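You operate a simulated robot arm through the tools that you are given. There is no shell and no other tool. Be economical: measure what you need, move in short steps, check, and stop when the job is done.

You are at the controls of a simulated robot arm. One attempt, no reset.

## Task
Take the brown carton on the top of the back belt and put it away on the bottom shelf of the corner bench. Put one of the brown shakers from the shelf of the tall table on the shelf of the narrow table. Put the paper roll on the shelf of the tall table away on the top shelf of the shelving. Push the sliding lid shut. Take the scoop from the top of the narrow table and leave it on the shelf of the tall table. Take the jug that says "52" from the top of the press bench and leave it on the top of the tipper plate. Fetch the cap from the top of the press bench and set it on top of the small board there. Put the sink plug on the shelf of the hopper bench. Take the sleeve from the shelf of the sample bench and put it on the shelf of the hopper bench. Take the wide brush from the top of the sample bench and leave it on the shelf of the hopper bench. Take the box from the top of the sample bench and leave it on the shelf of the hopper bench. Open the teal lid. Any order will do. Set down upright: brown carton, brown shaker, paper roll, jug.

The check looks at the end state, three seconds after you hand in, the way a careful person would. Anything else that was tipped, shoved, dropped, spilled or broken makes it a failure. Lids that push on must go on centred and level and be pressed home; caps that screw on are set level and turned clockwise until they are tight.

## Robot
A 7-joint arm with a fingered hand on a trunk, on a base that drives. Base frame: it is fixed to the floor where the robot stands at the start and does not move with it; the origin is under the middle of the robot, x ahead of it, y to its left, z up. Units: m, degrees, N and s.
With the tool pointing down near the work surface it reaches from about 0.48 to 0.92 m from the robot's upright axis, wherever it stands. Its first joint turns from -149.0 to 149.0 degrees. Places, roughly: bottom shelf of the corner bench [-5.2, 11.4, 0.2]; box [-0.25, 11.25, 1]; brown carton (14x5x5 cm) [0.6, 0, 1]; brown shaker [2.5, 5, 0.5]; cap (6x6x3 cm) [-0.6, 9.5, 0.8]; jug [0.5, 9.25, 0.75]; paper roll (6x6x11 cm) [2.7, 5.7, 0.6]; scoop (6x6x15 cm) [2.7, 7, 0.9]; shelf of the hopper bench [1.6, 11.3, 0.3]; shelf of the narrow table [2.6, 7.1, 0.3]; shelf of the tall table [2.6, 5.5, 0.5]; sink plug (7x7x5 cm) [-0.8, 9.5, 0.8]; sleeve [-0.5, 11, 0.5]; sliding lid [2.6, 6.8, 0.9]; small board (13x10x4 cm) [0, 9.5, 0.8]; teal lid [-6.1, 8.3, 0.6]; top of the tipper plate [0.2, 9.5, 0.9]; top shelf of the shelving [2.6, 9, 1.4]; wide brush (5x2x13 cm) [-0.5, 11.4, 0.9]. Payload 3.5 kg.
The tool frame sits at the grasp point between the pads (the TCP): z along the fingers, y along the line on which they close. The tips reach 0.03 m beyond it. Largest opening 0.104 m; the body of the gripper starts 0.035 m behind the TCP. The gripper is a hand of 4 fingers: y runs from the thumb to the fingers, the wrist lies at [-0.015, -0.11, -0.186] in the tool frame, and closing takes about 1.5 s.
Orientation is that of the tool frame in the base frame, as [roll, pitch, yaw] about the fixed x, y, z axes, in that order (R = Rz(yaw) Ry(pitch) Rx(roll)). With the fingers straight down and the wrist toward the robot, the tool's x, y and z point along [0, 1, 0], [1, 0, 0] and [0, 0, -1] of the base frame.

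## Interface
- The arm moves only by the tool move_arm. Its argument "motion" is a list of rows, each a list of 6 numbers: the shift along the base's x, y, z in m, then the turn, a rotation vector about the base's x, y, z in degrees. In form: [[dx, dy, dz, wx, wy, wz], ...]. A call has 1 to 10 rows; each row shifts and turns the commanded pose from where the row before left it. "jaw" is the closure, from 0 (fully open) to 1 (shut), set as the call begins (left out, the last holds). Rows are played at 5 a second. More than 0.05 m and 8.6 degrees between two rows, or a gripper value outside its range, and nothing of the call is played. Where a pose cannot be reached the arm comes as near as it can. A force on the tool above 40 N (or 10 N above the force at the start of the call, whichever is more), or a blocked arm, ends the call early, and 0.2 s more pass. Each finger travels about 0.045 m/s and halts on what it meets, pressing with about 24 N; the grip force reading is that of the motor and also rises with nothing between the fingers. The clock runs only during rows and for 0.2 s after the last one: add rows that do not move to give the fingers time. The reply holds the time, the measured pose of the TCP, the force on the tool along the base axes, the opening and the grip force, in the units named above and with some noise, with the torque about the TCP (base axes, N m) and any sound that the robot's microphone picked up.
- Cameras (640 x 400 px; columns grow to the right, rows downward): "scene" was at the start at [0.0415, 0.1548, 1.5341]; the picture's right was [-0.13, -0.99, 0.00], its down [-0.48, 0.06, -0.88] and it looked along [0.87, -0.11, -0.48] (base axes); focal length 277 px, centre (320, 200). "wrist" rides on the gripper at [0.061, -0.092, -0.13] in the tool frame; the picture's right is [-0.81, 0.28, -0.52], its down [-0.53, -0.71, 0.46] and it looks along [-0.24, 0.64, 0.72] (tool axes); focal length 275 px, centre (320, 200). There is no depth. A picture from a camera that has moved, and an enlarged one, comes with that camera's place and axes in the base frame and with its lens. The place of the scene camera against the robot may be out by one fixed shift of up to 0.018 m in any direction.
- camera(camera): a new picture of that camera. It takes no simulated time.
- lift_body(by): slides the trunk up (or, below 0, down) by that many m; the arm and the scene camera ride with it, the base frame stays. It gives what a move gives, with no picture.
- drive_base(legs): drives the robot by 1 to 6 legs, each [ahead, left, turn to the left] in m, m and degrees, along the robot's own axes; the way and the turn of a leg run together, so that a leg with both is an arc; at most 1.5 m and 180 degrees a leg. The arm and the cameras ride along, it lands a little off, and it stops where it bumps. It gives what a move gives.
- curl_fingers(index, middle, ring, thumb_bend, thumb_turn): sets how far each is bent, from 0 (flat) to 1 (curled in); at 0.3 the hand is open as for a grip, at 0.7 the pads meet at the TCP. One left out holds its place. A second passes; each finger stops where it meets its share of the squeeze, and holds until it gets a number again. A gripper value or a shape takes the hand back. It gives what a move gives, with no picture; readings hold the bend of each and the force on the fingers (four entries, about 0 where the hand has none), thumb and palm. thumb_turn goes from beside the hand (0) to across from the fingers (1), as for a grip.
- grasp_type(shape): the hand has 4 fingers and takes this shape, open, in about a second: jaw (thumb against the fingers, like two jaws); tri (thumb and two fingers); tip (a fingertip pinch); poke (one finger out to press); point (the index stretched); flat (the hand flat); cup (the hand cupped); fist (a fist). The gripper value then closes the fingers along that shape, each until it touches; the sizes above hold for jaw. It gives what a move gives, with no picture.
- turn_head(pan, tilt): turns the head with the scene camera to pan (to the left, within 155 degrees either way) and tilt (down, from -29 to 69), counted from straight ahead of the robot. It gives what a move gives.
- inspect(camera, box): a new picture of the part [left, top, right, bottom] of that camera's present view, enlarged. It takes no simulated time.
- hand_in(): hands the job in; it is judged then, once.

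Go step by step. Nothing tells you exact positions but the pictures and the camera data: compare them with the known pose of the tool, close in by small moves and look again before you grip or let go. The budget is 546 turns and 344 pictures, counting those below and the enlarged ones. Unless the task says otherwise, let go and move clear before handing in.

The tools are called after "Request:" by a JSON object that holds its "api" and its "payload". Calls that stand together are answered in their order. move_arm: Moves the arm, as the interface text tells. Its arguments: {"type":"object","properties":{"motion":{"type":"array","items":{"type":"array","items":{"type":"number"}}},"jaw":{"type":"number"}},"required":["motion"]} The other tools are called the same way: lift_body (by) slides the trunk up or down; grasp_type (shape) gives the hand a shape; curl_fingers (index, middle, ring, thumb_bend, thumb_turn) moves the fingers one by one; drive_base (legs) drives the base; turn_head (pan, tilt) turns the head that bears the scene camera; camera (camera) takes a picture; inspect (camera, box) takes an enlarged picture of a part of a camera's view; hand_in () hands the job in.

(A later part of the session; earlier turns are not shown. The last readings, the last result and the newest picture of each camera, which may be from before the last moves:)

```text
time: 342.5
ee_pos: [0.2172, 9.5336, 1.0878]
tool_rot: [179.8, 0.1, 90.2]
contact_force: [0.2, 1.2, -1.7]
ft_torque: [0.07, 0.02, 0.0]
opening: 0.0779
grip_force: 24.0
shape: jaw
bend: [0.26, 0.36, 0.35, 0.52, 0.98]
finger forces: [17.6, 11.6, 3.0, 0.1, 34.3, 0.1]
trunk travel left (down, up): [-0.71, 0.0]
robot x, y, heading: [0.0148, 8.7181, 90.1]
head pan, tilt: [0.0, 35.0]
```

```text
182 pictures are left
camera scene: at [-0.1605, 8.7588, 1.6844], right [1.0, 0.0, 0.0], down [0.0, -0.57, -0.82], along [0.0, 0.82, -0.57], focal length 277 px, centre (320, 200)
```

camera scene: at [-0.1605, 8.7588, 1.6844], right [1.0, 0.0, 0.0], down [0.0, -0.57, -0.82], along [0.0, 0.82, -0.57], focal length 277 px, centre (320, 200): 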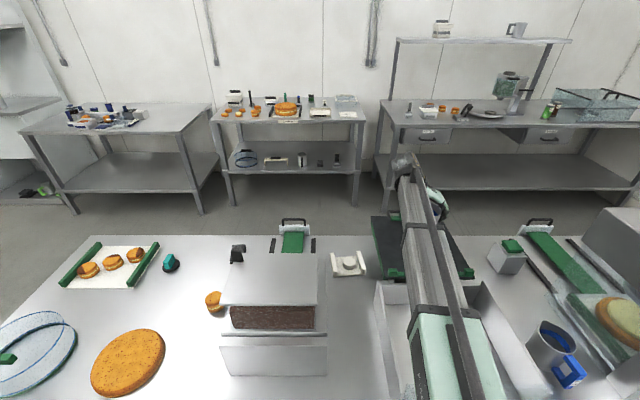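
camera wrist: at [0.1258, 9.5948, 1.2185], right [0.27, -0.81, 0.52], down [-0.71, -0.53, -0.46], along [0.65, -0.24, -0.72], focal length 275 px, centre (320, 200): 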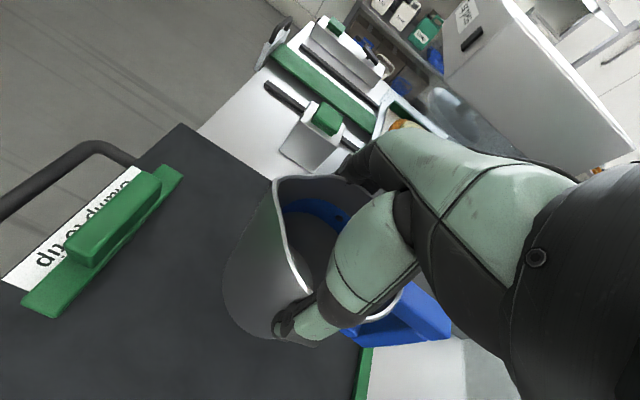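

Request:
{"api": "move_arm", "payload": {"motion": [[0, 0.008, -0.02, 0, 0, 0], [0, 0, -0.02, 0, 0, 0], [0, 0, -0.015, 0, 0, 0], [0, 0, -0.005, 0, 0, 0], [0, 0, 0, 0, 0, 0]]}}

Request:
{"api": "camera", "payload": {"camera": "wrist"}}

Request:
{"api": "inspect", "payload": {"camera": "scene", "box": [360, 180, 500, 300]}}

```text
time: 343.7
ee_pos: [0.2163, 9.5408, 1.029]
tool_rot: [179.7, -0.1, 90.1]
contact_force: [0.2, 3.5, 8.6]
ft_torque: [-0.02, -0.1, 0.02]
opening: 0.0772
grip_force: 24.3
shape: jaw
bend: [0.26, 0.36, 0.35, 0.52, 0.98]
finger forces: [18.1, 11.5, 2.8, 0.0, 35.3, 0.0]
trunk travel left (down, up): [-0.71, 0.0]
robot x, y, heading: [0.0114, 8.7154, 90.1]
head pan, tilt: [0.0, 35.0]
```

```text
181 pictures are left
camera wrist: at [0.1246, 9.601, 1.1603], right [0.27, -0.81, 0.52], down [-0.71, -0.53, -0.46], along [0.65, -0.24, -0.72], focal length 275 px, centre (320, 200)
```

wrist: 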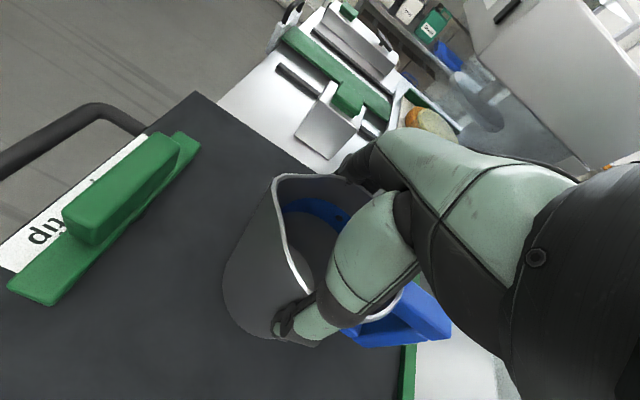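

```text
3.33 times, centred on (430, 240) of scene
camera zoom: at [-0.161, 8.7563, 1.6847], right [1.0, 0.0, 0.0], down [0.0, -0.57, -0.82], along [0.0, 0.82, -0.57], focal length 922 px, centre (-47, 67)
```

zoom: 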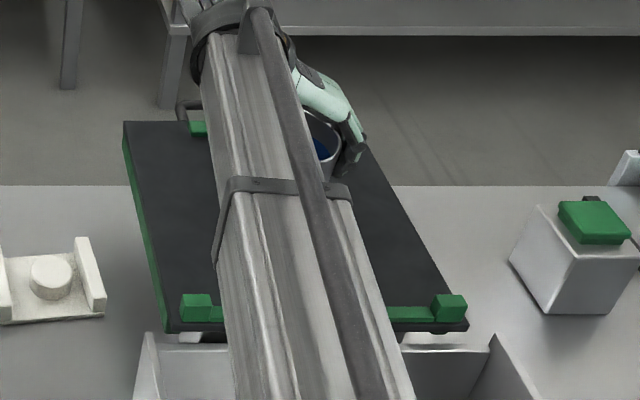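

Request:
{"api": "move_arm", "payload": {"motion": [[0, 0, -0.002, 0, 0, 0], [0, 0, 0, 0, 0, 0], [0, 0, 0, 0, 0, 0]]}}

Request:
{"api": "inspect", "payload": {"camera": "wrist", "box": [180, 150, 460, 370]}}

```text
time: 344.5
ee_pos: [0.2176, 9.5395, 1.03]
tool_rot: [179.6, -0.1, 90.1]
contact_force: [0.1, 8.8, 24.6]
ft_torque: [-0.12, -0.25, 0.09]
opening: 0.0767
grip_force: 24.2
shape: jaw
bend: [0.26, 0.36, 0.35, 0.53, 0.97]
finger forces: [18.7, 11.7, 2.6, 0.0, 36.4, 0.0]
trunk travel left (down, up): [-0.71, 0.0]
robot x, y, heading: [0.0142, 8.7188, 89.9]
head pan, tilt: [0.0, 35.0]
```

```text
1.82 times, centred on (320, 260) of wrist
camera zoom: at [0.1245, 9.6002, 1.1595], right [0.27, -0.81, 0.52], down [-0.71, -0.53, -0.46], along [0.65, -0.24, -0.72], focal length 500 px, centre (320, 91)
```

zoom: 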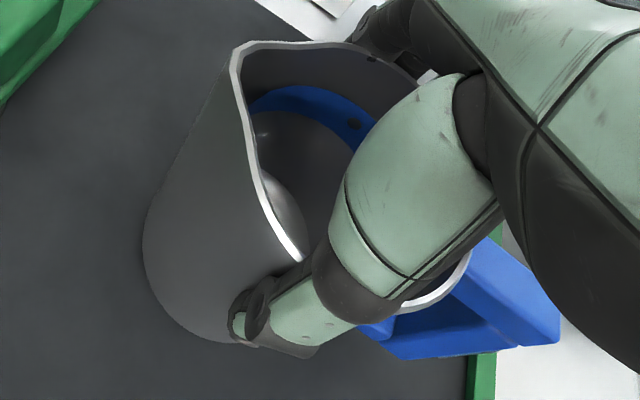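

The handle might be touching the near rail, so I lift slightly, shift away from the rail by 3 cm and set down again.

Request:
{"api": "move_arm", "payload": {"motion": [[0, 0, 0.02, 0, 0, 0], [0, 0.015, 0.005, 0, 0, 0], [0, 0.015, 0, 0, 0, 0], [0, 0, 0, 0, 0, 0]]}}

Request:
{"api": "move_arm", "payload": {"motion": [[0, 0, -0.01, 0, 0, 0], [0, 0, -0.006, 0, 0, 0], [0, 0, -0.005, 0, 0, 0], [0, 0, 0, 0, 0, 0]]}}

Request:
{"api": "inspect", "payload": {"camera": "wrist", "box": [180, 150, 460, 370]}}

```text
time: 345.5
ee_pos: [0.2181, 9.5694, 1.0544]
tool_rot: [179.8, 0.0, 90.1]
contact_force: [0.0, 0.6, -2.5]
ft_torque: [0.03, 0.04, -0.03]
opening: 0.077
grip_force: 24.2
shape: jaw
bend: [0.26, 0.36, 0.36, 0.53, 0.97]
finger forces: [17.1, 11.5, 3.4, 0.0, 33.9, 0.0]
trunk travel left (down, up): [-0.71, 0.0]
robot x, y, heading: [0.0132, 8.7157, 89.9]
head pan, tilt: [0.0, 35.0]
```

```text
time: 346.5
ee_pos: [0.218, 9.5705, 1.0312]
tool_rot: [179.8, -0.2, 90.1]
contact_force: [-0.3, -0.5, -1.3]
ft_torque: [0.03, -0.03, 0.0]
opening: 0.0773
grip_force: 23.7
shape: jaw
bend: [0.26, 0.36, 0.36, 0.53, 0.97]
finger forces: [17.2, 11.6, 3.4, 0.1, 33.8, 0.2]
trunk travel left (down, up): [-0.71, 0.0]
robot x, y, heading: [0.0156, 8.7173, 90.0]
head pan, tilt: [0.0, 35.0]
```

```text
1.82 times, centred on (320, 260) of wrist
camera zoom: at [0.1258, 9.6311, 1.1616], right [0.27, -0.81, 0.52], down [-0.71, -0.53, -0.46], along [0.65, -0.24, -0.72], focal length 500 px, centre (320, 91)
```

zoom: 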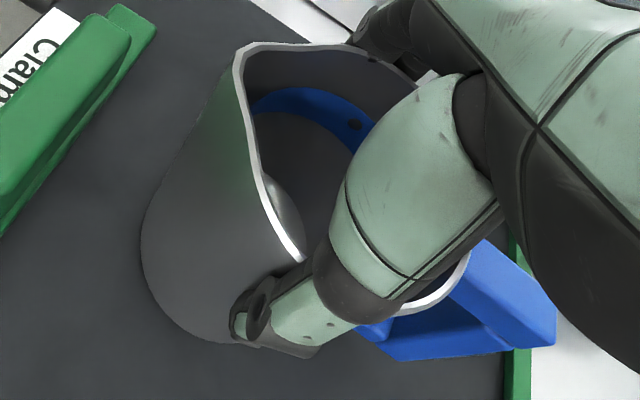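

It was the handle on the rail; here it's free. I go on down in small steps.

Request:
{"api": "move_arm", "payload": {"motion": [[0, 0.005, -0.006, 0, 0, 0], [0, 0, -0.005, 0, 0, 0], [0, 0, -0.004, 0, 0, 0], [0, 0, 0, 0, 0, 0]]}}

Request:
{"api": "move_arm", "payload": {"motion": [[0, 0, -0.003, 0, 0, 0], [0, 0, -0.002, 0, 0, 0], [0, 0, 0, 0, 0, 0]]}}

Request:
{"api": "inspect", "payload": {"camera": "wrist", "box": [180, 150, 460, 370]}}

```text
time: 347.2
ee_pos: [0.2171, 9.5748, 1.028]
tool_rot: [179.3, -0.6, 90.2]
contact_force: [-1.8, -1.4, 24.6]
ft_torque: [-0.34, -0.41, -0.12]
opening: 0.0765
grip_force: 24.2
shape: jaw
bend: [0.26, 0.36, 0.35, 0.54, 0.98]
finger forces: [15.3, 12.8, 4.9, 0.0, 37.0, 0.0]
trunk travel left (down, up): [-0.71, 0.0]
robot x, y, heading: [0.0144, 8.7184, 89.7]
head pan, tilt: [0.0, 35.0]
stopped in row 3: the force on the tool passed its limit at 44 N (the readings are from after the stop); the commanded pose is now the measured one
```

```text
time: 347.6
ee_pos: [0.2175, 9.5756, 1.0265]
tool_rot: [179.2, -0.9, 90.4]
contact_force: [-2.6, -4.6, 23.1]
ft_torque: [-0.38, -0.26, -0.2]
opening: 0.0761
grip_force: 24.2
shape: jaw
bend: [0.27, 0.36, 0.35, 0.54, 0.98]
finger forces: [15.3, 12.4, 5.4, 0.0, 36.8, 0.0]
trunk travel left (down, up): [-0.71, 0.0]
robot x, y, heading: [0.0178, 8.7171, 90.1]
head pan, tilt: [0.0, 35.0]
stopped in row 2: the force on the tool passed its limit at 42 N (the readings are from after the stop); the commanded pose is now the measured one
```

```text
1.82 times, centred on (320, 260) of wrist
camera zoom: at [0.1239, 9.6346, 1.1573], right [0.27, -0.82, 0.51], down [-0.7, -0.53, -0.47], along [0.66, -0.23, -0.72], focal length 500 px, centre (320, 91)
```

zoom: 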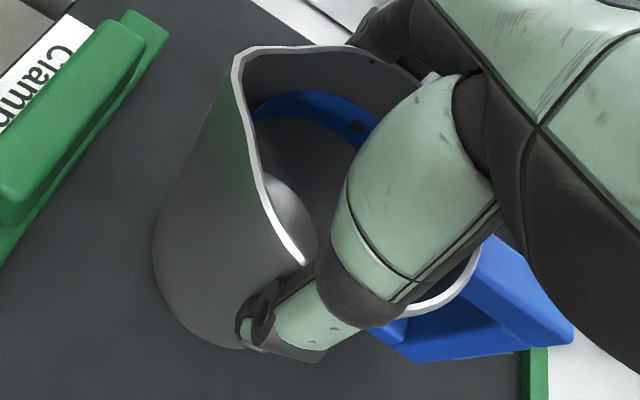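

The jug stands on the plate (surface about 0.937). I ease up, open wide and rise.

Request:
{"api": "move_arm", "payload": {"motion": [[0, 0, 0.002, 0, 0, 0], [0, 0, 0, 0, 0, 0], [0, 0, 0, 0, 0, 0]]}}

Request:
{"api": "curl_fingers", "payload": {"index": 0.18, "middle": 0.18, "ring": 0.18, "thumb_bend": 0.2}}

Request:
{"api": "camera", "payload": {"camera": "wrist"}}

```text
time: 348.4
ee_pos: [0.2193, 9.5749, 1.0275]
tool_rot: [179.3, -0.7, 90.3]
contact_force: [-0.9, -5.9, 19.0]
ft_torque: [-0.35, -0.42, -0.18]
opening: 0.076
grip_force: 24.1
shape: jaw
bend: [0.27, 0.36, 0.35, 0.54, 0.98]
finger forces: [15.1, 12.7, 5.5, 0.0, 36.2, 0.0]
trunk travel left (down, up): [-0.71, 0.0]
robot x, y, heading: [0.0131, 8.7162, 89.9]
head pan, tilt: [0.0, 35.0]
```

```text
time: 349.4
ee_pos: [0.2173, 9.5775, 1.0249]
tool_rot: [179.3, -0.6, 90.4]
contact_force: [-0.8, 0.4, 0.0]
ft_torque: [-0.02, -0.02, 0.02]
opening: 0.1277
grip_force: 0.2
shape: fingers
bend: [0.18, 0.18, 0.18, 0.2, 1.0]
finger forces: [0.1, 0.0, 0.0, 0.0, 0.0, 0.1]
trunk travel left (down, up): [-0.71, 0.0]
robot x, y, heading: [0.0145, 8.7174, 90.0]
head pan, tilt: [0.0, 35.0]
```

```text
176 pictures are left
camera wrist: at [0.1249, 9.6372, 1.1553], right [0.27, -0.81, 0.51], down [-0.71, -0.53, -0.47], along [0.65, -0.23, -0.72], focal length 275 px, centre (320, 200)
```

wrist: 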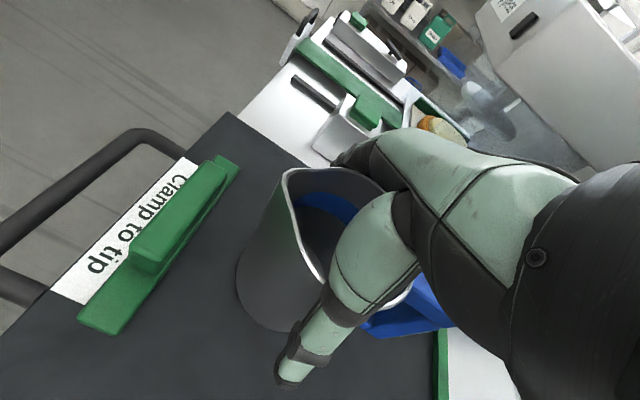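

Request:
{"api": "move_arm", "payload": {"motion": [[0, 0, 0.01, 0, 0, 0], [0, 0, 0.02, 0, 0, 0], [0, 0, 0.03, 0, 0, 0], [0, 0, 0.03, 0, 0, 0], [0, 0, 0.03, 0, 0, 0], [0, 0, 0.02, 0, 0, 0], [0, 0, 0, 0, 0, 0]]}}

Request:
{"api": "camera", "payload": {"camera": "wrist"}}

Request:
{"api": "camera", "payload": {"camera": "scene"}}

```text
time: 351.0
ee_pos: [0.2196, 9.5754, 1.1648]
tool_rot: [179.3, -0.6, 90.2]
contact_force: [-0.2, -0.2, -0.2]
ft_torque: [0.02, 0.03, -0.01]
opening: 0.1279
grip_force: 0.1
shape: fingers
bend: [0.18, 0.18, 0.18, 0.2, 1.0]
finger forces: [0.1, 0.0, 0.1, 0.0, 0.0, 0.0]
trunk travel left (down, up): [-0.71, 0.0]
robot x, y, heading: [0.0103, 8.7165, 89.9]
head pan, tilt: [0.0, 35.0]
```

```text
175 pictures are left
camera wrist: at [0.1257, 9.6365, 1.2954], right [0.27, -0.81, 0.51], down [-0.71, -0.53, -0.47], along [0.65, -0.23, -0.72], focal length 275 px, centre (320, 200)
```

wrist: 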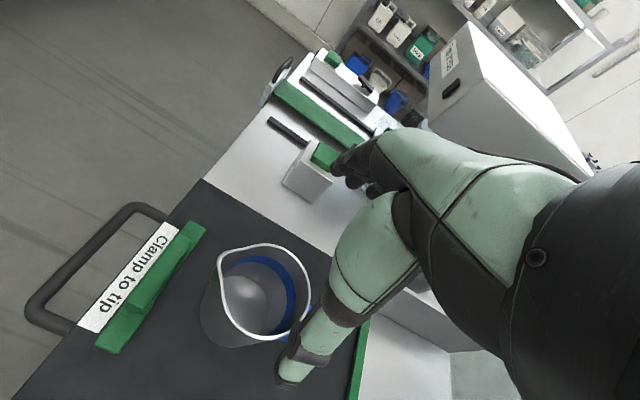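

```text
174 pictures are left
camera scene: at [-0.1607, 8.7568, 1.6845], right [1.0, 0.0, 0.0], down [0.0, -0.57, -0.82], along [0.0, 0.82, -0.57], focal length 277 px, centre (320, 200)
```

scene: 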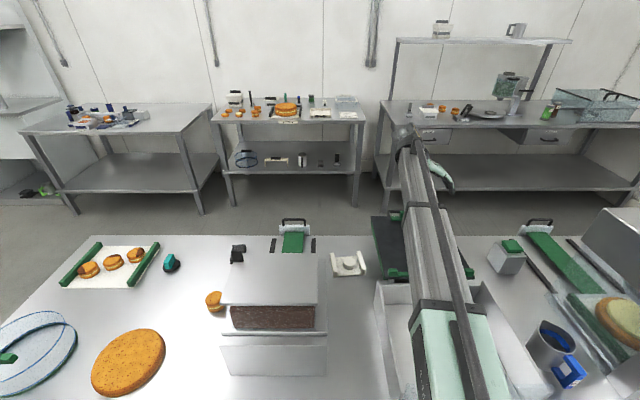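

The jug "52" stands upright on the tipper plate. Next the sink plug near (-0.767, 9.535); its teal grip is thin along x, so I keep this hand direction. I go round the machine.

Request:
{"api": "move_arm", "payload": {"motion": [[0, 0, 0.01, 0, 0, 0], [0, 0, 0, 0, 0, 0]], "jaw": 0}}

Request:
{"api": "drive_base", "payload": {"legs": [[-0.65, 0, 0], [0, 0.985, 0], [0.5, 0, 0]]}}

Request:
{"api": "camera", "payload": {"camera": "wrist"}}

Request:
{"api": "camera", "payload": {"camera": "scene"}}

```text
time: 351.6
ee_pos: [0.2176, 9.5775, 1.1746]
tool_rot: [179.3, -0.6, 90.4]
contact_force: [0.3, -0.5, 0.3]
ft_torque: [0.0, 0.01, 0.03]
opening: 0.1042
grip_force: 0.1
shape: jaw
bend: [0.3, 0.3, 0.3, 0.3, 0.98]
finger forces: [0.0, 0.1, 0.0, 0.0, 0.0, 0.0]
trunk travel left (down, up): [-0.71, 0.0]
robot x, y, heading: [0.0122, 8.7183, 90.0]
head pan, tilt: [0.0, 35.0]
```

```text
time: 362.6
ee_pos: [-0.7573, 9.422, 1.174]
tool_rot: [179.2, -0.5, 90.2]
contact_force: [-0.2, 0.1, -0.3]
ft_torque: [-0.02, -0.01, -0.02]
opening: 0.1037
grip_force: 0.1
shape: jaw
bend: [0.3, 0.3, 0.3, 0.3, 0.98]
finger forces: [0.0, 0.0, 0.1, 0.1, 0.0, 0.1]
trunk travel left (down, up): [-0.71, 0.0]
robot x, y, heading: [-0.9659, 8.5602, 89.8]
head pan, tilt: [0.0, 35.0]
```

```text
173 pictures are left
camera wrist: at [-0.8511, 9.4803, 1.3049], right [0.27, -0.81, 0.51], down [-0.71, -0.53, -0.47], along [0.65, -0.23, -0.72], focal length 275 px, centre (320, 200)
```

wrist: 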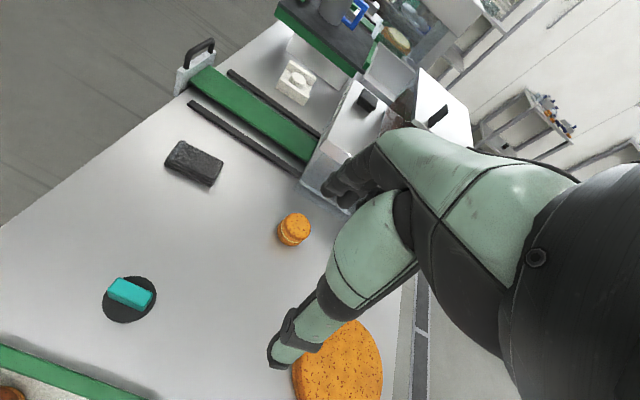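

```text
172 pictures are left
camera scene: at [-1.1372, 8.6006, 1.6845], right [1.0, 0.0, 0.0], down [0.0, -0.57, -0.82], along [0.0, 0.82, -0.57], focal length 277 px, centre (320, 200)
```

scene: 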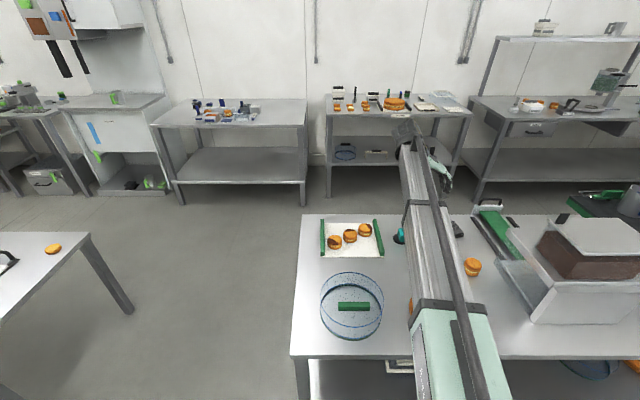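

Request:
{"api": "move_arm", "payload": {"motion": [[-0.004, 0.03, -0.03, -0.5, 0.8, 0], [-0.003, 0.03, -0.035, 0, 0, 0], [-0.003, 0.03, -0.035, 0, 0, 0], [-0.003, 0.022, -0.035, 0, 0, 0], [0, 0, -0.04, 0, 0, 0], [0, 0, -0.04, 0, 0, 0], [0, 0, 0, 0, 0, 0]]}}

Request:
{"api": "camera", "payload": {"camera": "wrist"}}

Request:
{"api": "camera", "payload": {"camera": "scene"}}

```text
time: 364.1
ee_pos: [-0.7753, 9.4915, 0.9577]
tool_rot: [-179.8, -0.3, 90.4]
contact_force: [-0.6, 0.2, 0.1]
ft_torque: [0.03, 0.04, 0.03]
opening: 0.1039
grip_force: 0.0
shape: jaw
bend: [0.3, 0.3, 0.3, 0.3, 0.98]
finger forces: [0.0, 0.0, 0.0, 0.1, 0.1, 0.0]
out of reach, approached as far as the arm can: row 3, 4, 6
trunk travel left (down, up): [-0.71, 0.0]
robot x, y, heading: [-0.9644, 8.56, 89.8]
head pan, tilt: [0.0, 35.0]
```

```text
171 pictures are left
camera wrist: at [-0.8672, 9.5514, 1.0889], right [0.28, -0.81, 0.51], down [-0.71, -0.54, -0.46], along [0.64, -0.24, -0.73], focal length 275 px, centre (320, 200)
```

wrist: 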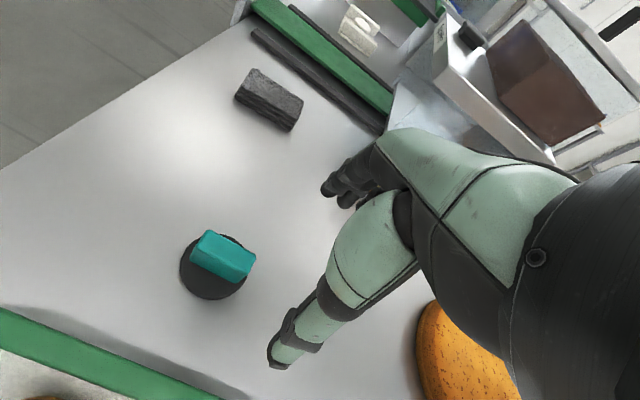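

```text
170 pictures are left
camera scene: at [-1.1372, 8.5996, 1.6845], right [1.0, 0.0, 0.0], down [0.0, -0.57, -0.82], along [0.0, 0.82, -0.57], focal length 277 px, centre (320, 200)
```

scene: 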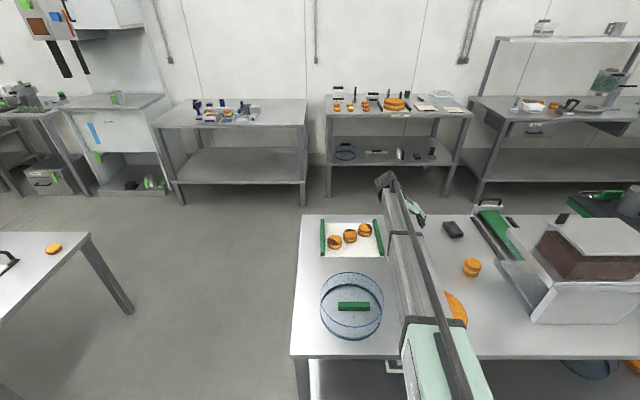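

Request:
{"api": "drive_base", "payload": {"legs": [[0.14, 0, 0]]}}

Request:
{"api": "move_arm", "payload": {"motion": [[0, -0.03, 0, 0, 0, 0], [0, -0.03, 0, 0, 0, 0], [0, -0.035, 0, 0, 0, 0], [0, 0, -0.03, 0, 0, 0], [0, 0, 0, 0, 0, 0]]}}

Request:
{"api": "camera", "payload": {"camera": "wrist"}}

```text
time: 365.5
ee_pos: [-0.7748, 9.6328, 0.9573]
tool_rot: [-179.8, -0.1, 90.3]
contact_force: [0.0, 0.5, -0.1]
ft_torque: [-0.03, 0.03, 0.02]
opening: 0.104
grip_force: 0.1
shape: jaw
bend: [0.3, 0.3, 0.3, 0.3, 0.98]
finger forces: [0.0, 0.1, 0.0, 0.1, 0.0, 0.0]
trunk travel left (down, up): [-0.71, 0.0]
robot x, y, heading: [-0.9643, 8.6994, 89.9]
head pan, tilt: [0.0, 35.0]
```

```text
time: 366.7
ee_pos: [-0.7749, 9.5366, 0.9273]
tool_rot: [-179.9, -0.3, 90.3]
contact_force: [0.1, -0.8, -0.4]
ft_torque: [0.0, -0.01, 0.02]
opening: 0.1039
grip_force: 0.0
shape: jaw
bend: [0.3, 0.3, 0.3, 0.3, 0.98]
finger forces: [0.0, 0.1, 0.0, 0.0, 0.0, 0.0]
trunk travel left (down, up): [-0.71, 0.0]
robot x, y, heading: [-0.9647, 8.7036, 89.9]
head pan, tilt: [0.0, 35.0]
```

```text
169 pictures are left
camera wrist: at [-0.8659, 9.5979, 1.0579], right [0.28, -0.81, 0.51], down [-0.71, -0.53, -0.46], along [0.64, -0.24, -0.73], focal length 275 px, centre (320, 200)
```

wrist: 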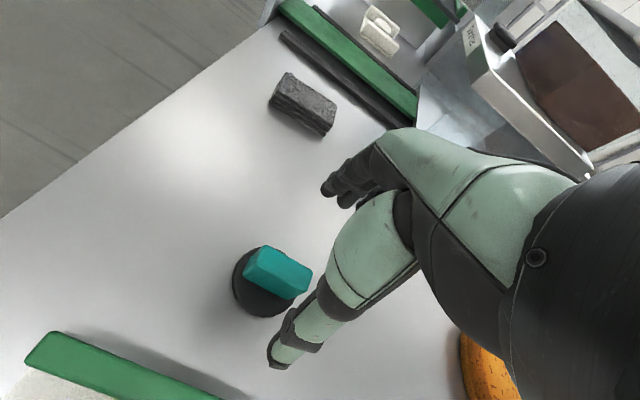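

Request:
{"api": "move_arm", "payload": {"motion": [[0.001, 0.004, -0.025, 0, 0, 0], [0, 0, -0.025, 0, 0, 0], [0, 0, -0.018, 0, 0, 0], [0, 0, 0, 0, 0, 0]]}}

Request:
{"api": "camera", "payload": {"camera": "wrist"}}

```text
time: 367.7
ee_pos: [-0.7735, 9.5418, 0.8594]
tool_rot: [-179.9, -0.2, 90.3]
contact_force: [0.2, -0.4, -0.5]
ft_torque: [0.01, -0.03, 0.03]
opening: 0.1038
grip_force: 0.0
shape: jaw
bend: [0.3, 0.3, 0.3, 0.3, 0.98]
finger forces: [0.1, 0.1, 0.0, 0.0, 0.0, 0.1]
trunk travel left (down, up): [-0.71, 0.0]
robot x, y, heading: [-0.9634, 8.7051, 89.9]
head pan, tilt: [0.0, 35.0]
```

```text
168 pictures are left
camera wrist: at [-0.8649, 9.6025, 0.9898], right [0.28, -0.81, 0.51], down [-0.71, -0.53, -0.46], along [0.64, -0.24, -0.73], focal length 275 px, centre (320, 200)
```

wrist: 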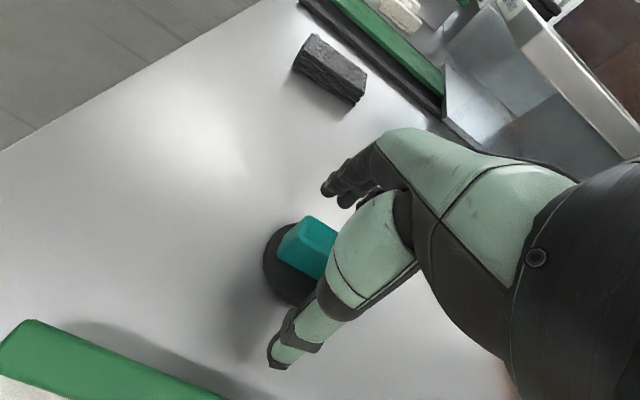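

Request:
{"api": "move_arm", "payload": {"motion": [[0, 0, 0, 0, 0, 0], [0, 0, 0, 0, 0, 0], [0, 0, 0, 0, 0, 0], [0, 0, 0, 0, 0, 0], [0, 0, 0, 0, 0, 0], [0, 0, 0, 0, 0, 0], [0, 0, 0, 0, 0, 0], [0, 0, 0, 0, 0, 0], [0, 0, 0, 0, 0, 0]], "jaw": 1}}

Request:
{"api": "move_arm", "payload": {"motion": [[0, 0, 0.02, 0, 0, 0], [0, 0, 0.03, 0, 0, 0], [0, 0, 0.04, 0, 0, 0], [0, 0, 0.04, 0, 0, 0], [0, 0, 0, 0, 0, 0]]}}

Request:
{"api": "camera", "payload": {"camera": "wrist"}}

```text
time: 369.7
ee_pos: [-0.7734, 9.5417, 0.8595]
tool_rot: [-179.9, -0.2, 90.3]
contact_force: [0.0, -0.2, 0.4]
ft_torque: [-0.02, -0.01, 0.0]
opening: 0.0167
grip_force: 24.3
shape: jaw
bend: [0.73, 0.62, 0.62, 0.74, 1.0]
finger forces: [13.4, 5.8, 2.6, 0.0, 21.8, 0.1]
trunk travel left (down, up): [-0.71, 0.0]
robot x, y, heading: [-0.9607, 8.7023, 89.8]
head pan, tilt: [0.0, 35.0]
```

```text
time: 370.9
ee_pos: [-0.7749, 9.5445, 0.9898]
tool_rot: [-179.9, -0.2, 90.4]
contact_force: [0.1, -0.7, -0.9]
ft_torque: [0.01, 0.0, 0.02]
opening: 0.0165
grip_force: 24.0
shape: jaw
bend: [0.73, 0.62, 0.62, 0.74, 1.0]
finger forces: [13.5, 5.8, 2.6, 0.0, 21.8, 0.1]
trunk travel left (down, up): [-0.71, 0.0]
robot x, y, heading: [-0.9679, 8.6965, 89.9]
head pan, tilt: [0.0, 35.0]
```

```text
167 pictures are left
camera wrist: at [-0.8652, 9.6046, 1.1206], right [0.28, -0.81, 0.51], down [-0.71, -0.54, -0.46], along [0.64, -0.24, -0.73], focal length 275 px, centre (320, 200)
```

wrist: 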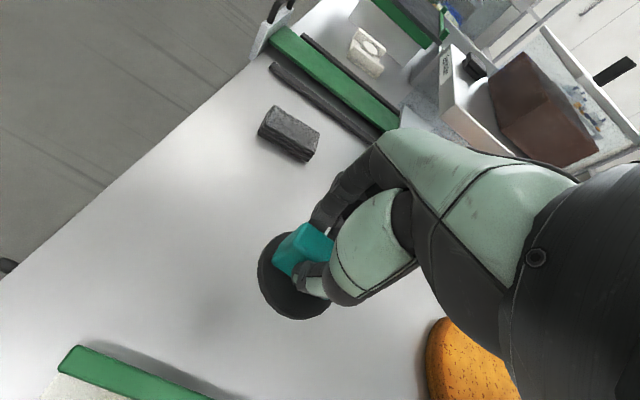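

The plug is held. I back off, turn the hand back to its usual direction, and drive round the right end of the bench to the hopper bench.

Request:
{"api": "move_arm", "payload": {"motion": [[0, 0, 0.04, 0, 0, 0], [0, 0, 0.04, 0, 0, 0], [0, 0, 0.03, 0, 0, 0], [0, 0, 0, 0, 0, 0]]}}

Request:
{"api": "drive_base", "payload": {"legs": [[-0.75, 0, 0], [0, -1.4, 0], [0, -1.35, 0]]}}

Request:
{"api": "move_arm", "payload": {"motion": [[-0.03, -0.02, 0, 0, 0, 8.5], [-0.03, -0.02, 0, 0, 0, 8.5], [-0.03, -0.01, 0, 0, 0, 8.5], [-0.03, -0.01, 0, 0, 0, 8.5], [-0.03, 0, 0, 0, 0, 8.5], [-0.03, 0, 0, 0, 0, 8.5], [-0.03, 0, 0, 0, 0, 8.5], [-0.03, 0, 0, 0, 0, 8.5], [-0.03, 0, 0, 0, 0, 8.5], [-0.03, 0, 0, 0, 0, 8.5]]}}

Request:
{"api": "turn_head", "payload": {"pan": 15, "tilt": 25}}

Request:
{"api": "camera", "payload": {"camera": "scene"}}

```text
time: 371.9
ee_pos: [-0.774, 9.5428, 1.1001]
tool_rot: [-179.9, -0.2, 90.2]
contact_force: [-0.5, 0.3, -1.0]
ft_torque: [0.04, 0.0, 0.0]
opening: 0.0165
grip_force: 24.5
shape: jaw
bend: [0.73, 0.62, 0.62, 0.74, 1.0]
finger forces: [13.5, 5.7, 2.6, 0.0, 21.8, 0.0]
trunk travel left (down, up): [-0.71, 0.0]
robot x, y, heading: [-0.9592, 8.702, 89.9]
head pan, tilt: [0.0, 35.0]
```

```text
time: 388.8
ee_pos: [1.9499, 8.8004, 1.099]
tool_rot: [-179.9, -0.2, 90.9]
contact_force: [0.8, -0.4, -1.1]
ft_torque: [0.01, -0.01, -0.03]
opening: 0.0166
grip_force: 24.1
shape: jaw
bend: [0.73, 0.62, 0.62, 0.74, 1.0]
finger forces: [13.4, 5.8, 2.6, 0.0, 21.8, 0.1]
trunk travel left (down, up): [-0.71, 0.0]
robot x, y, heading: [1.771, 7.9586, 90.5]
head pan, tilt: [0.0, 35.0]
```

```text
time: 391.0
ee_pos: [1.6503, 8.7417, 1.0997]
tool_rot: [-179.9, -0.1, 176.1]
contact_force: [-0.4, 0.1, -0.4]
ft_torque: [0.01, 0.01, 0.01]
opening: 0.0169
grip_force: 24.2
shape: jaw
bend: [0.73, 0.62, 0.63, 0.74, 1.0]
finger forces: [13.5, 5.8, 2.6, 0.1, 21.9, 0.0]
trunk travel left (down, up): [-0.71, 0.0]
robot x, y, heading: [1.7681, 7.9554, 90.5]
head pan, tilt: [0.0, 35.0]
```

```text
time: 391.7
ee_pos: [1.6508, 8.7411, 1.0986]
tool_rot: [-179.9, -0.2, 175.9]
contact_force: [0.8, 0.1, -1.0]
ft_torque: [0.0, 0.0, 0.03]
opening: 0.0164
grip_force: 24.2
shape: jaw
bend: [0.73, 0.62, 0.63, 0.74, 1.0]
finger forces: [13.5, 5.7, 2.6, 0.0, 22.0, 0.0]
trunk travel left (down, up): [-0.71, 0.0]
robot x, y, heading: [1.7696, 7.9567, 90.6]
head pan, tilt: [15.0, 25.0]
```

```text
166 pictures are left
camera scene: at [1.5716, 7.9962, 1.7002], right [0.96, 0.27, 0.0], down [0.11, -0.41, -0.91], along [-0.24, 0.87, -0.42], focal length 277 px, centre (320, 200)
```

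scene: 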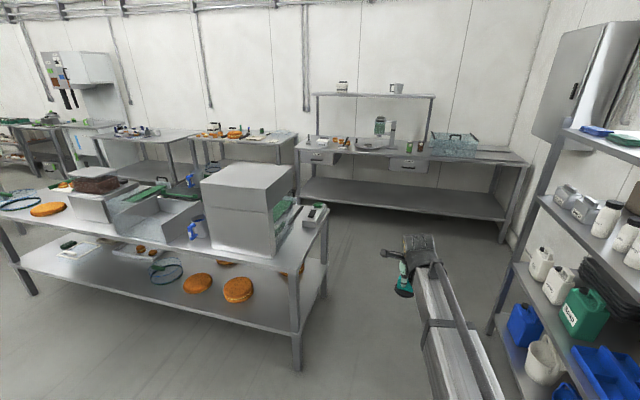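

Request:
{"api": "drive_base", "payload": {"legs": [[1.5, 0, -0.5], [0.2, 0, 0]]}}

Request:
{"api": "lift_body", "payload": {"by": -0.4}}

Request:
{"api": "lift_body", "payload": {"by": -0.2}}

Request:
{"api": "turn_head", "payload": {"pan": 10, "tilt": 20}}

Request:
{"api": "camera", "payload": {"camera": "scene"}}

Request:
{"api": "camera", "payload": {"camera": "wrist"}}

```text
time: 400.5
ee_pos: [1.6943, 10.4695, 1.0985]
tool_rot: [-179.8, -0.3, 174.0]
contact_force: [0.0, -0.1, -0.7]
ft_torque: [-0.03, 0.01, 0.01]
opening: 0.0166
grip_force: 23.6
shape: jaw
bend: [0.73, 0.62, 0.63, 0.74, 1.0]
finger forces: [13.5, 5.9, 2.6, 0.0, 21.9, 0.1]
trunk travel left (down, up): [-0.71, 0.0]
robot x, y, heading: [1.7871, 9.6837, 88.6]
head pan, tilt: [15.0, 25.0]
```

```text
time: 404.3
ee_pos: [1.6958, 10.469, 0.6984]
tool_rot: [-179.9, -0.3, 174.1]
contact_force: [-0.9, 0.4, -0.4]
ft_torque: [0.02, -0.01, 0.0]
opening: 0.0166
grip_force: 24.3
shape: jaw
bend: [0.73, 0.62, 0.63, 0.74, 1.0]
finger forces: [13.5, 5.8, 2.6, 0.0, 21.9, 0.1]
trunk travel left (down, up): [-0.31, 0.4]
robot x, y, heading: [1.7835, 9.6779, 88.5]
head pan, tilt: [15.0, 25.0]
```

```text
time: 406.5
ee_pos: [1.6956, 10.4694, 0.4987]
tool_rot: [-179.8, -0.2, 174.1]
contact_force: [0.2, 0.2, -0.8]
ft_torque: [0.0, 0.01, 0.01]
opening: 0.0168
grip_force: 23.7
shape: jaw
bend: [0.73, 0.62, 0.63, 0.74, 1.0]
finger forces: [13.5, 5.8, 2.6, 0.0, 21.9, 0.0]
trunk travel left (down, up): [-0.11, 0.6]
robot x, y, heading: [1.788, 9.6778, 88.5]
head pan, tilt: [15.0, 25.0]
```

```text
time: 407.1
ee_pos: [1.695, 10.4686, 0.5003]
tool_rot: [-179.9, -0.3, 174.1]
contact_force: [0.3, 1.0, -0.4]
ft_torque: [-0.01, 0.02, 0.0]
opening: 0.0166
grip_force: 24.7
shape: jaw
bend: [0.73, 0.62, 0.63, 0.74, 1.0]
finger forces: [13.6, 5.7, 2.6, 0.1, 21.8, 0.0]
trunk travel left (down, up): [-0.11, 0.6]
robot x, y, heading: [1.7888, 9.6795, 88.5]
head pan, tilt: [10.0, 20.0]
```

```text
165 pictures are left
camera scene: at [1.5983, 9.7288, 1.1083], right [0.99, 0.15, 0.0], down [0.05, -0.34, -0.94], along [-0.14, 0.93, -0.34], focal length 277 px, centre (320, 200)
```

scene: 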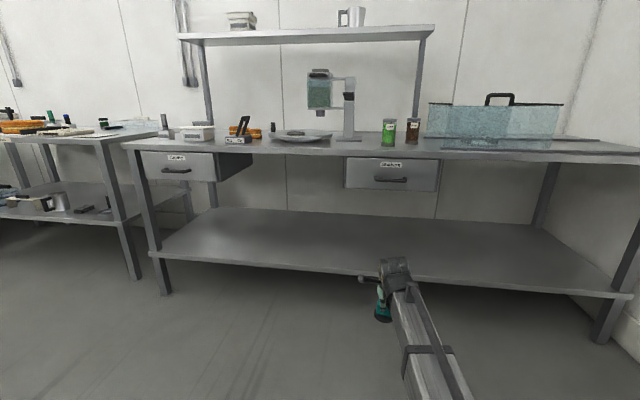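

```text
164 pictures are left
camera wrist: at [1.6249, 10.3844, 0.6304], right [0.84, 0.19, 0.51], down [0.45, -0.77, -0.46], along [0.31, 0.61, -0.73], focal length 275 px, centre (320, 200)
```

wrist: 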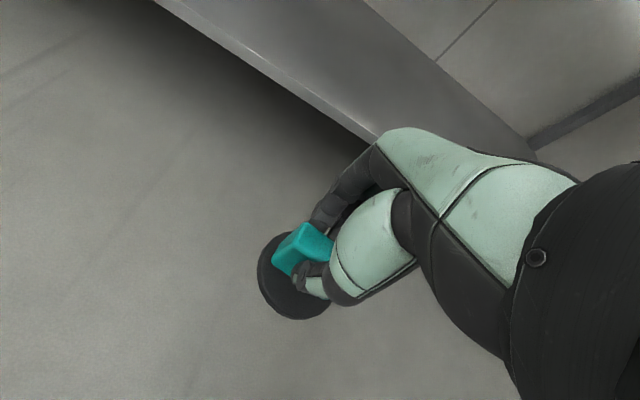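

The hopper shelf is empty, at z about 0.30 with its front at y 10.93. I lower the hand and go in with the plug between the drawers, near x 1.4.

Request:
{"api": "move_arm", "payload": {"motion": [[0, 0, -0.04, 0, 0, 3], [0, 0, -0.03, 0, 0, 3], [0, 0, 0, 0, 0, 0]]}}

Request:
{"api": "drive_base", "payload": {"legs": [[0.45, 0, 1.5], [0, 0.28, 0], [0.24, 0, 0]]}}

Request:
{"api": "camera", "payload": {"camera": "scene"}}

Request:
{"api": "camera", "payload": {"camera": "wrist"}}

```text
time: 407.9
ee_pos: [1.6932, 10.4672, 0.4309]
tool_rot: [-179.9, -0.2, -180.0]
contact_force: [0.9, 0.6, -1.5]
ft_torque: [-0.02, -0.02, -0.03]
opening: 0.0165
grip_force: 23.8
shape: jaw
bend: [0.73, 0.62, 0.63, 0.74, 1.0]
finger forces: [13.5, 5.8, 2.7, 0.1, 21.9, 0.0]
trunk travel left (down, up): [-0.11, 0.6]
robot x, y, heading: [1.7879, 9.6803, 88.7]
head pan, tilt: [10.0, 20.0]
```

```text
time: 413.6
ee_pos: [1.3892, 11.152, 0.4311]
tool_rot: [-179.9, -0.2, -178.3]
contact_force: [-0.5, -0.4, -0.9]
ft_torque: [0.05, 0.0, 0.03]
opening: 0.0167
grip_force: 23.8
shape: jaw
bend: [0.73, 0.62, 0.63, 0.74, 1.0]
finger forces: [13.6, 5.6, 2.5, 0.0, 21.9, 0.1]
trunk travel left (down, up): [-0.11, 0.6]
robot x, y, heading: [1.5054, 10.3681, 90.5]
head pan, tilt: [10.0, 20.0]
```

```text
163 pictures are left
camera scene: at [1.3152, 10.41, 1.1084], right [0.98, 0.18, 0.0], down [0.06, -0.34, -0.94], along [-0.17, 0.92, -0.34], focal length 277 px, centre (320, 200)
```

scene: 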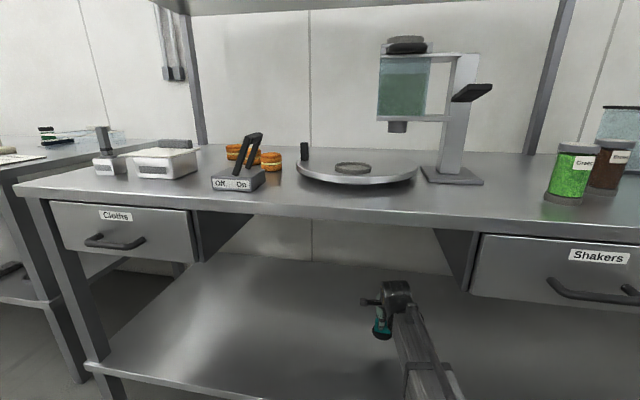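

```text
162 pictures are left
camera wrist: at [1.3296, 11.0576, 0.561], right [0.8, 0.3, 0.51], down [0.55, -0.7, -0.46], along [0.22, 0.65, -0.73], focal length 275 px, centre (320, 200)
```

wrist: 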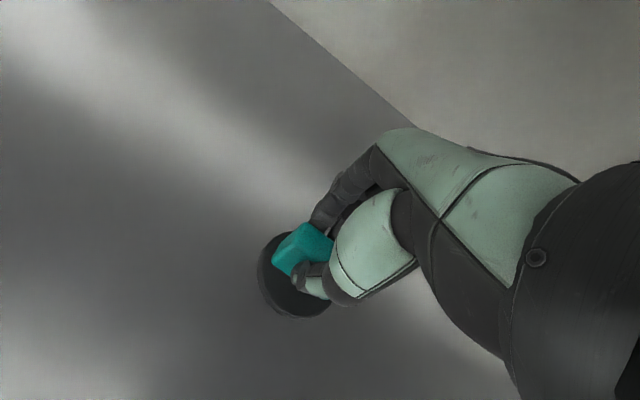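

Request:
{"api": "move_arm", "payload": {"motion": [[0, 0, -0.02, 0, 0, 0], [0, 0, -0.02, 0, 0, 0], [0, 0, -0.015, 0, 0, 0], [0, 0, 0, 0, 0, 0]]}}

Request:
{"api": "inspect", "payload": {"camera": "scene", "box": [340, 260, 440, 360]}}

```text
time: 414.6
ee_pos: [1.3851, 11.1516, 0.3774]
tool_rot: [-179.9, -0.1, -178.4]
contact_force: [0.0, 0.7, -0.8]
ft_torque: [0.0, 0.01, 0.0]
opening: 0.0165
grip_force: 23.8
shape: jaw
bend: [0.73, 0.62, 0.63, 0.74, 1.0]
finger forces: [13.5, 5.7, 2.6, 0.0, 21.9, 0.0]
trunk travel left (down, up): [-0.11, 0.6]
robot x, y, heading: [1.5069, 10.3672, 90.3]
head pan, tilt: [10.0, 20.0]
```

```text
4.00 times, centred on (390, 310) of scene
camera zoom: at [1.3152, 10.41, 1.1084], right [0.98, 0.18, 0.0], down [0.06, -0.34, -0.94], along [-0.17, 0.92, -0.34], focal length 1106 px, centre (40, -240)
```

zoom: 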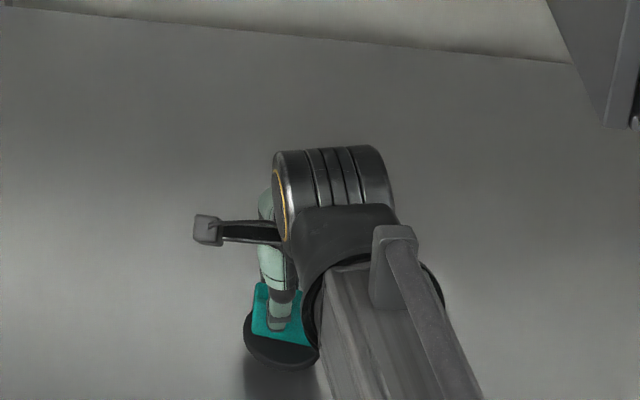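

Request:
{"api": "move_arm", "payload": {"motion": [[0, 0, -0.008, 0, 0, 0], [0, 0, -0.005, 0, 0, 0], [0, 0, -0.004, 0, 0, 0], [0, 0, 0, 0, 0, 0]]}}

Request:
{"api": "move_arm", "payload": {"motion": [[0, 0, -0.003, 0, 0, 0], [0, 0, -0.003, 0, 0, 0], [0, 0, 0, 0, 0, 0]]}}

```text
time: 415.6
ee_pos: [1.3879, 11.1513, 0.3584]
tool_rot: [-179.9, -0.2, -178.3]
contact_force: [0.0, -0.2, 1.8]
ft_torque: [0.03, 0.01, 0.02]
opening: 0.0162
grip_force: 24.3
shape: jaw
bend: [0.73, 0.62, 0.63, 0.74, 1.0]
finger forces: [13.8, 5.9, 2.6, 0.1, 22.3, 0.0]
trunk travel left (down, up): [-0.11, 0.6]
robot x, y, heading: [1.5047, 10.3675, 90.4]
head pan, tilt: [10.0, 20.0]
```

```text
time: 416.4
ee_pos: [1.3864, 11.1507, 0.3565]
tool_rot: [179.8, -0.1, -178.3]
contact_force: [0.7, 0.4, 37.8]
ft_torque: [0.06, -0.02, 0.01]
opening: 0.0192
grip_force: 24.4
shape: jaw
bend: [0.73, 0.61, 0.72, 0.75, 1.0]
finger forces: [17.9, 8.7, 3.7, 0.0, 29.2, 0.0]
trunk travel left (down, up): [-0.11, 0.6]
robot x, y, heading: [1.5018, 10.3655, 90.5]
head pan, tilt: [10.0, 20.0]
```

Request:
{"api": "move_arm", "payload": {"motion": [[0, 0, 0.006, 0, 0, 0], [0, 0, 0, 0, 0, 0]]}}

Request:
{"api": "move_arm", "payload": {"motion": [[0, 0, 0, 0, 0, 0], [0, 0, 0, 0, 0, 0], [0, 0, 0, 0, 0, 0], [0, 0, 0, 0, 0, 0], [0, 0, 0, 0, 0, 0], [0, 0, 0, 0, 0, 0], [0, 0, 0, 0, 0, 0], [0, 0, 0.04, 0, 0, 0], [0, 0, 0.04, 0, 0, 0], [0, 0, 0, 0, 0, 0]], "jaw": 0}}

Request:
{"api": "camera", "payload": {"camera": "wrist"}}

```text
time: 417.0
ee_pos: [1.3876, 11.1491, 0.3575]
tool_rot: [-179.9, -0.2, -178.3]
contact_force: [-1.3, 1.4, 9.6]
ft_torque: [0.11, 0.06, 0.03]
opening: 0.018
grip_force: 23.7
shape: jaw
bend: [0.73, 0.61, 0.63, 0.75, 1.0]
finger forces: [16.4, 7.1, 2.6, 0.1, 24.3, 0.0]
trunk travel left (down, up): [-0.11, 0.6]
robot x, y, heading: [1.5087, 10.3661, 90.5]
head pan, tilt: [10.0, 20.0]
```

```text
time: 419.2
ee_pos: [1.3876, 11.1514, 0.4372]
tool_rot: [-179.9, -0.1, -178.2]
contact_force: [-0.1, -0.1, -0.3]
ft_torque: [0.03, -0.03, 0.01]
opening: 0.1037
grip_force: 0.0
shape: jaw
bend: [0.3, 0.3, 0.3, 0.3, 0.98]
finger forces: [0.0, 0.0, 0.0, 0.1, 0.1, 0.0]
trunk travel left (down, up): [-0.11, 0.6]
robot x, y, heading: [1.5056, 10.3706, 90.1]
head pan, tilt: [10.0, 20.0]
```

```text
160 pictures are left
camera wrist: at [1.33, 11.0587, 0.569], right [0.8, 0.3, 0.51], down [0.55, -0.7, -0.46], along [0.22, 0.65, -0.73], focal length 275 px, centre (320, 200)
```

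wrist: 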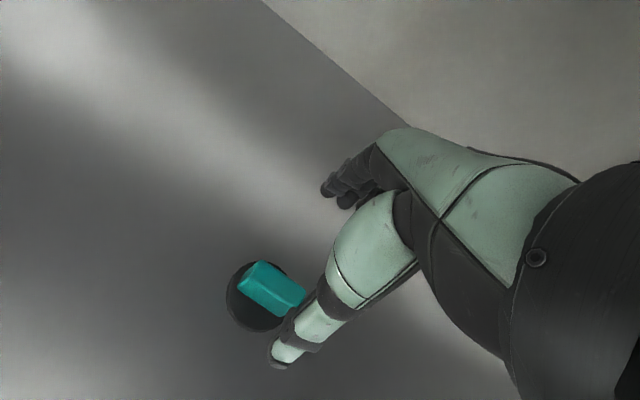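

The plug stands on the hopper shelf. I fold the arm back, back out and go left to the sample bench.

Request:
{"api": "drive_base", "payload": {"legs": [[-0.26, 0, 0]]}}

Request:
{"api": "move_arm", "payload": {"motion": [[0, -0.04, 0.02, 0, 0, 0], [0, -0.04, 0.02, 0, 0, 0], [0, -0.04, 0.02, 0, 0, 0], [0, -0.04, 0.02, 0, 0, 0], [0, 0, 0, 0, 0, 0]]}}

Request:
{"api": "drive_base", "payload": {"legs": [[0, 1.4, 0], [0, 0.35, 0]]}}

Request:
{"api": "turn_head", "payload": {"pan": 0, "tilt": 20}}

Request:
{"api": "camera", "payload": {"camera": "scene"}}

Request:
{"api": "camera", "payload": {"camera": "wrist"}}

```text
time: 421.0
ee_pos: [1.3901, 10.8947, 0.4388]
tool_rot: [-179.9, -0.3, -178.3]
contact_force: [0.2, 0.5, 0.0]
ft_torque: [0.01, -0.01, -0.01]
opening: 0.1036
grip_force: 0.2
shape: jaw
bend: [0.3, 0.3, 0.3, 0.3, 0.98]
finger forces: [0.0, 0.0, 0.1, 0.1, 0.0, 0.0]
trunk travel left (down, up): [-0.11, 0.6]
robot x, y, heading: [1.5078, 10.1063, 90.5]
head pan, tilt: [10.0, 20.0]
```

```text
time: 422.2
ee_pos: [1.3905, 10.7336, 0.5188]
tool_rot: [-179.9, -0.2, -178.3]
contact_force: [0.6, 0.4, 0.1]
ft_torque: [0.02, -0.01, 0.05]
opening: 0.1038
grip_force: 0.1
shape: jaw
bend: [0.3, 0.3, 0.3, 0.3, 0.98]
finger forces: [0.0, 0.0, 0.0, 0.0, 0.0, 0.0]
trunk travel left (down, up): [-0.11, 0.6]
robot x, y, heading: [1.5058, 10.1114, 90.5]
head pan, tilt: [10.0, 20.0]
```

```text
time: 431.1
ee_pos: [-0.3691, 10.7248, 0.5182]
tool_rot: [-179.9, -0.2, -178.4]
contact_force: [0.6, 0.2, 0.5]
ft_torque: [-0.02, 0.01, -0.04]
opening: 0.1036
grip_force: 0.1
shape: jaw
bend: [0.3, 0.3, 0.3, 0.3, 0.98]
finger forces: [0.0, 0.0, 0.0, 0.0, 0.0, 0.1]
trunk travel left (down, up): [-0.11, 0.6]
robot x, y, heading: [-0.2552, 10.099, 90.3]
head pan, tilt: [10.0, 20.0]
```

```text
time: 431.9
ee_pos: [-0.3697, 10.7254, 0.5178]
tool_rot: [-179.9, -0.3, -178.5]
contact_force: [-0.7, 0.7, 0.6]
ft_torque: [-0.03, -0.03, 0.01]
opening: 0.1036
grip_force: 0.1
shape: jaw
bend: [0.3, 0.3, 0.3, 0.3, 0.98]
finger forces: [0.1, 0.0, 0.1, 0.0, 0.0, 0.0]
trunk travel left (down, up): [-0.11, 0.6]
robot x, y, heading: [-0.2556, 10.0998, 90.1]
head pan, tilt: [0.0, 20.0]
```

```text
159 pictures are left
camera scene: at [-0.4286, 10.145, 1.1084], right [1.0, 0.0, 0.0], down [0.0, -0.34, -0.94], along [0.0, 0.94, -0.34], focal length 277 px, centre (320, 200)
```

scene: 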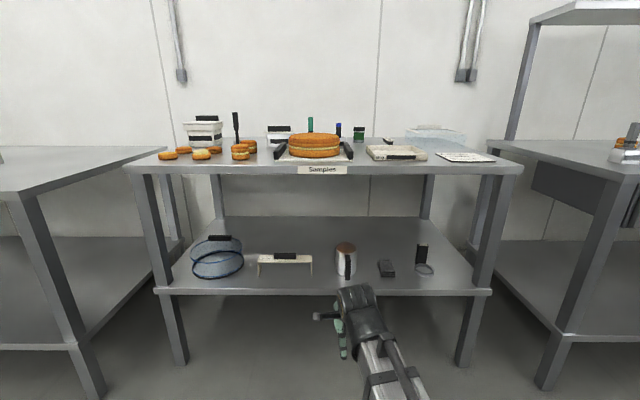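

```text
158 pictures are left
camera wrist: at [-0.4281, 10.6319, 0.649], right [0.8, 0.3, 0.51], down [0.55, -0.7, -0.46], along [0.22, 0.65, -0.73], focal length 275 px, centre (320, 200)
```

wrist: 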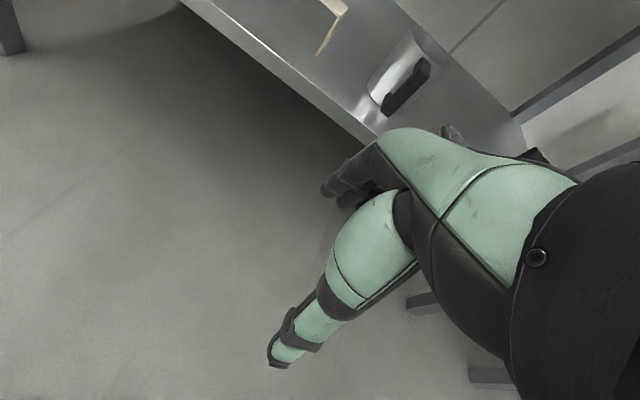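

Request:
{"api": "inspect", "payload": {"camera": "scene", "box": [180, 220, 460, 300]}}

Request:
{"api": "inspect", "payload": {"camera": "scene", "box": [150, 95, 500, 180]}}

```text
2.29 times, centred on (320, 260) of scene
camera zoom: at [-0.4286, 10.145, 1.1084], right [1.0, 0.0, 0.0], down [0.0, -0.34, -0.94], along [0.0, 0.94, -0.34], focal length 632 px, centre (320, 63)
```

zoom: 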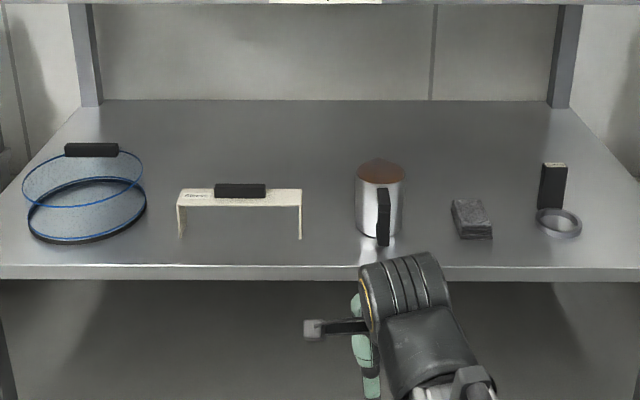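

```text
1.83 times, centred on (325, 138) of scene
camera zoom: at [-0.4286, 10.145, 1.1084], right [1.0, 0.0, 0.0], down [0.0, -0.34, -0.94], along [0.0, 0.94, -0.34], focal length 506 px, centre (311, 314)
```

zoom: 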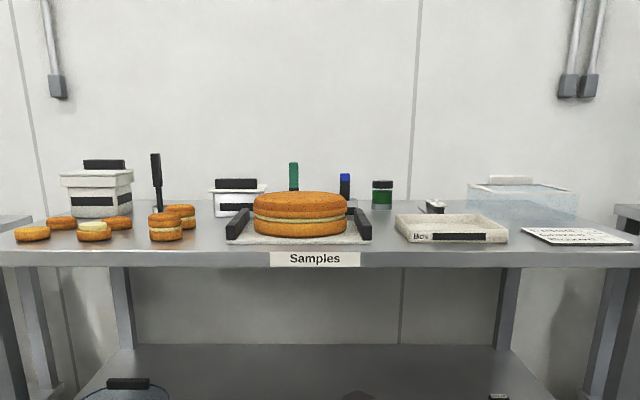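

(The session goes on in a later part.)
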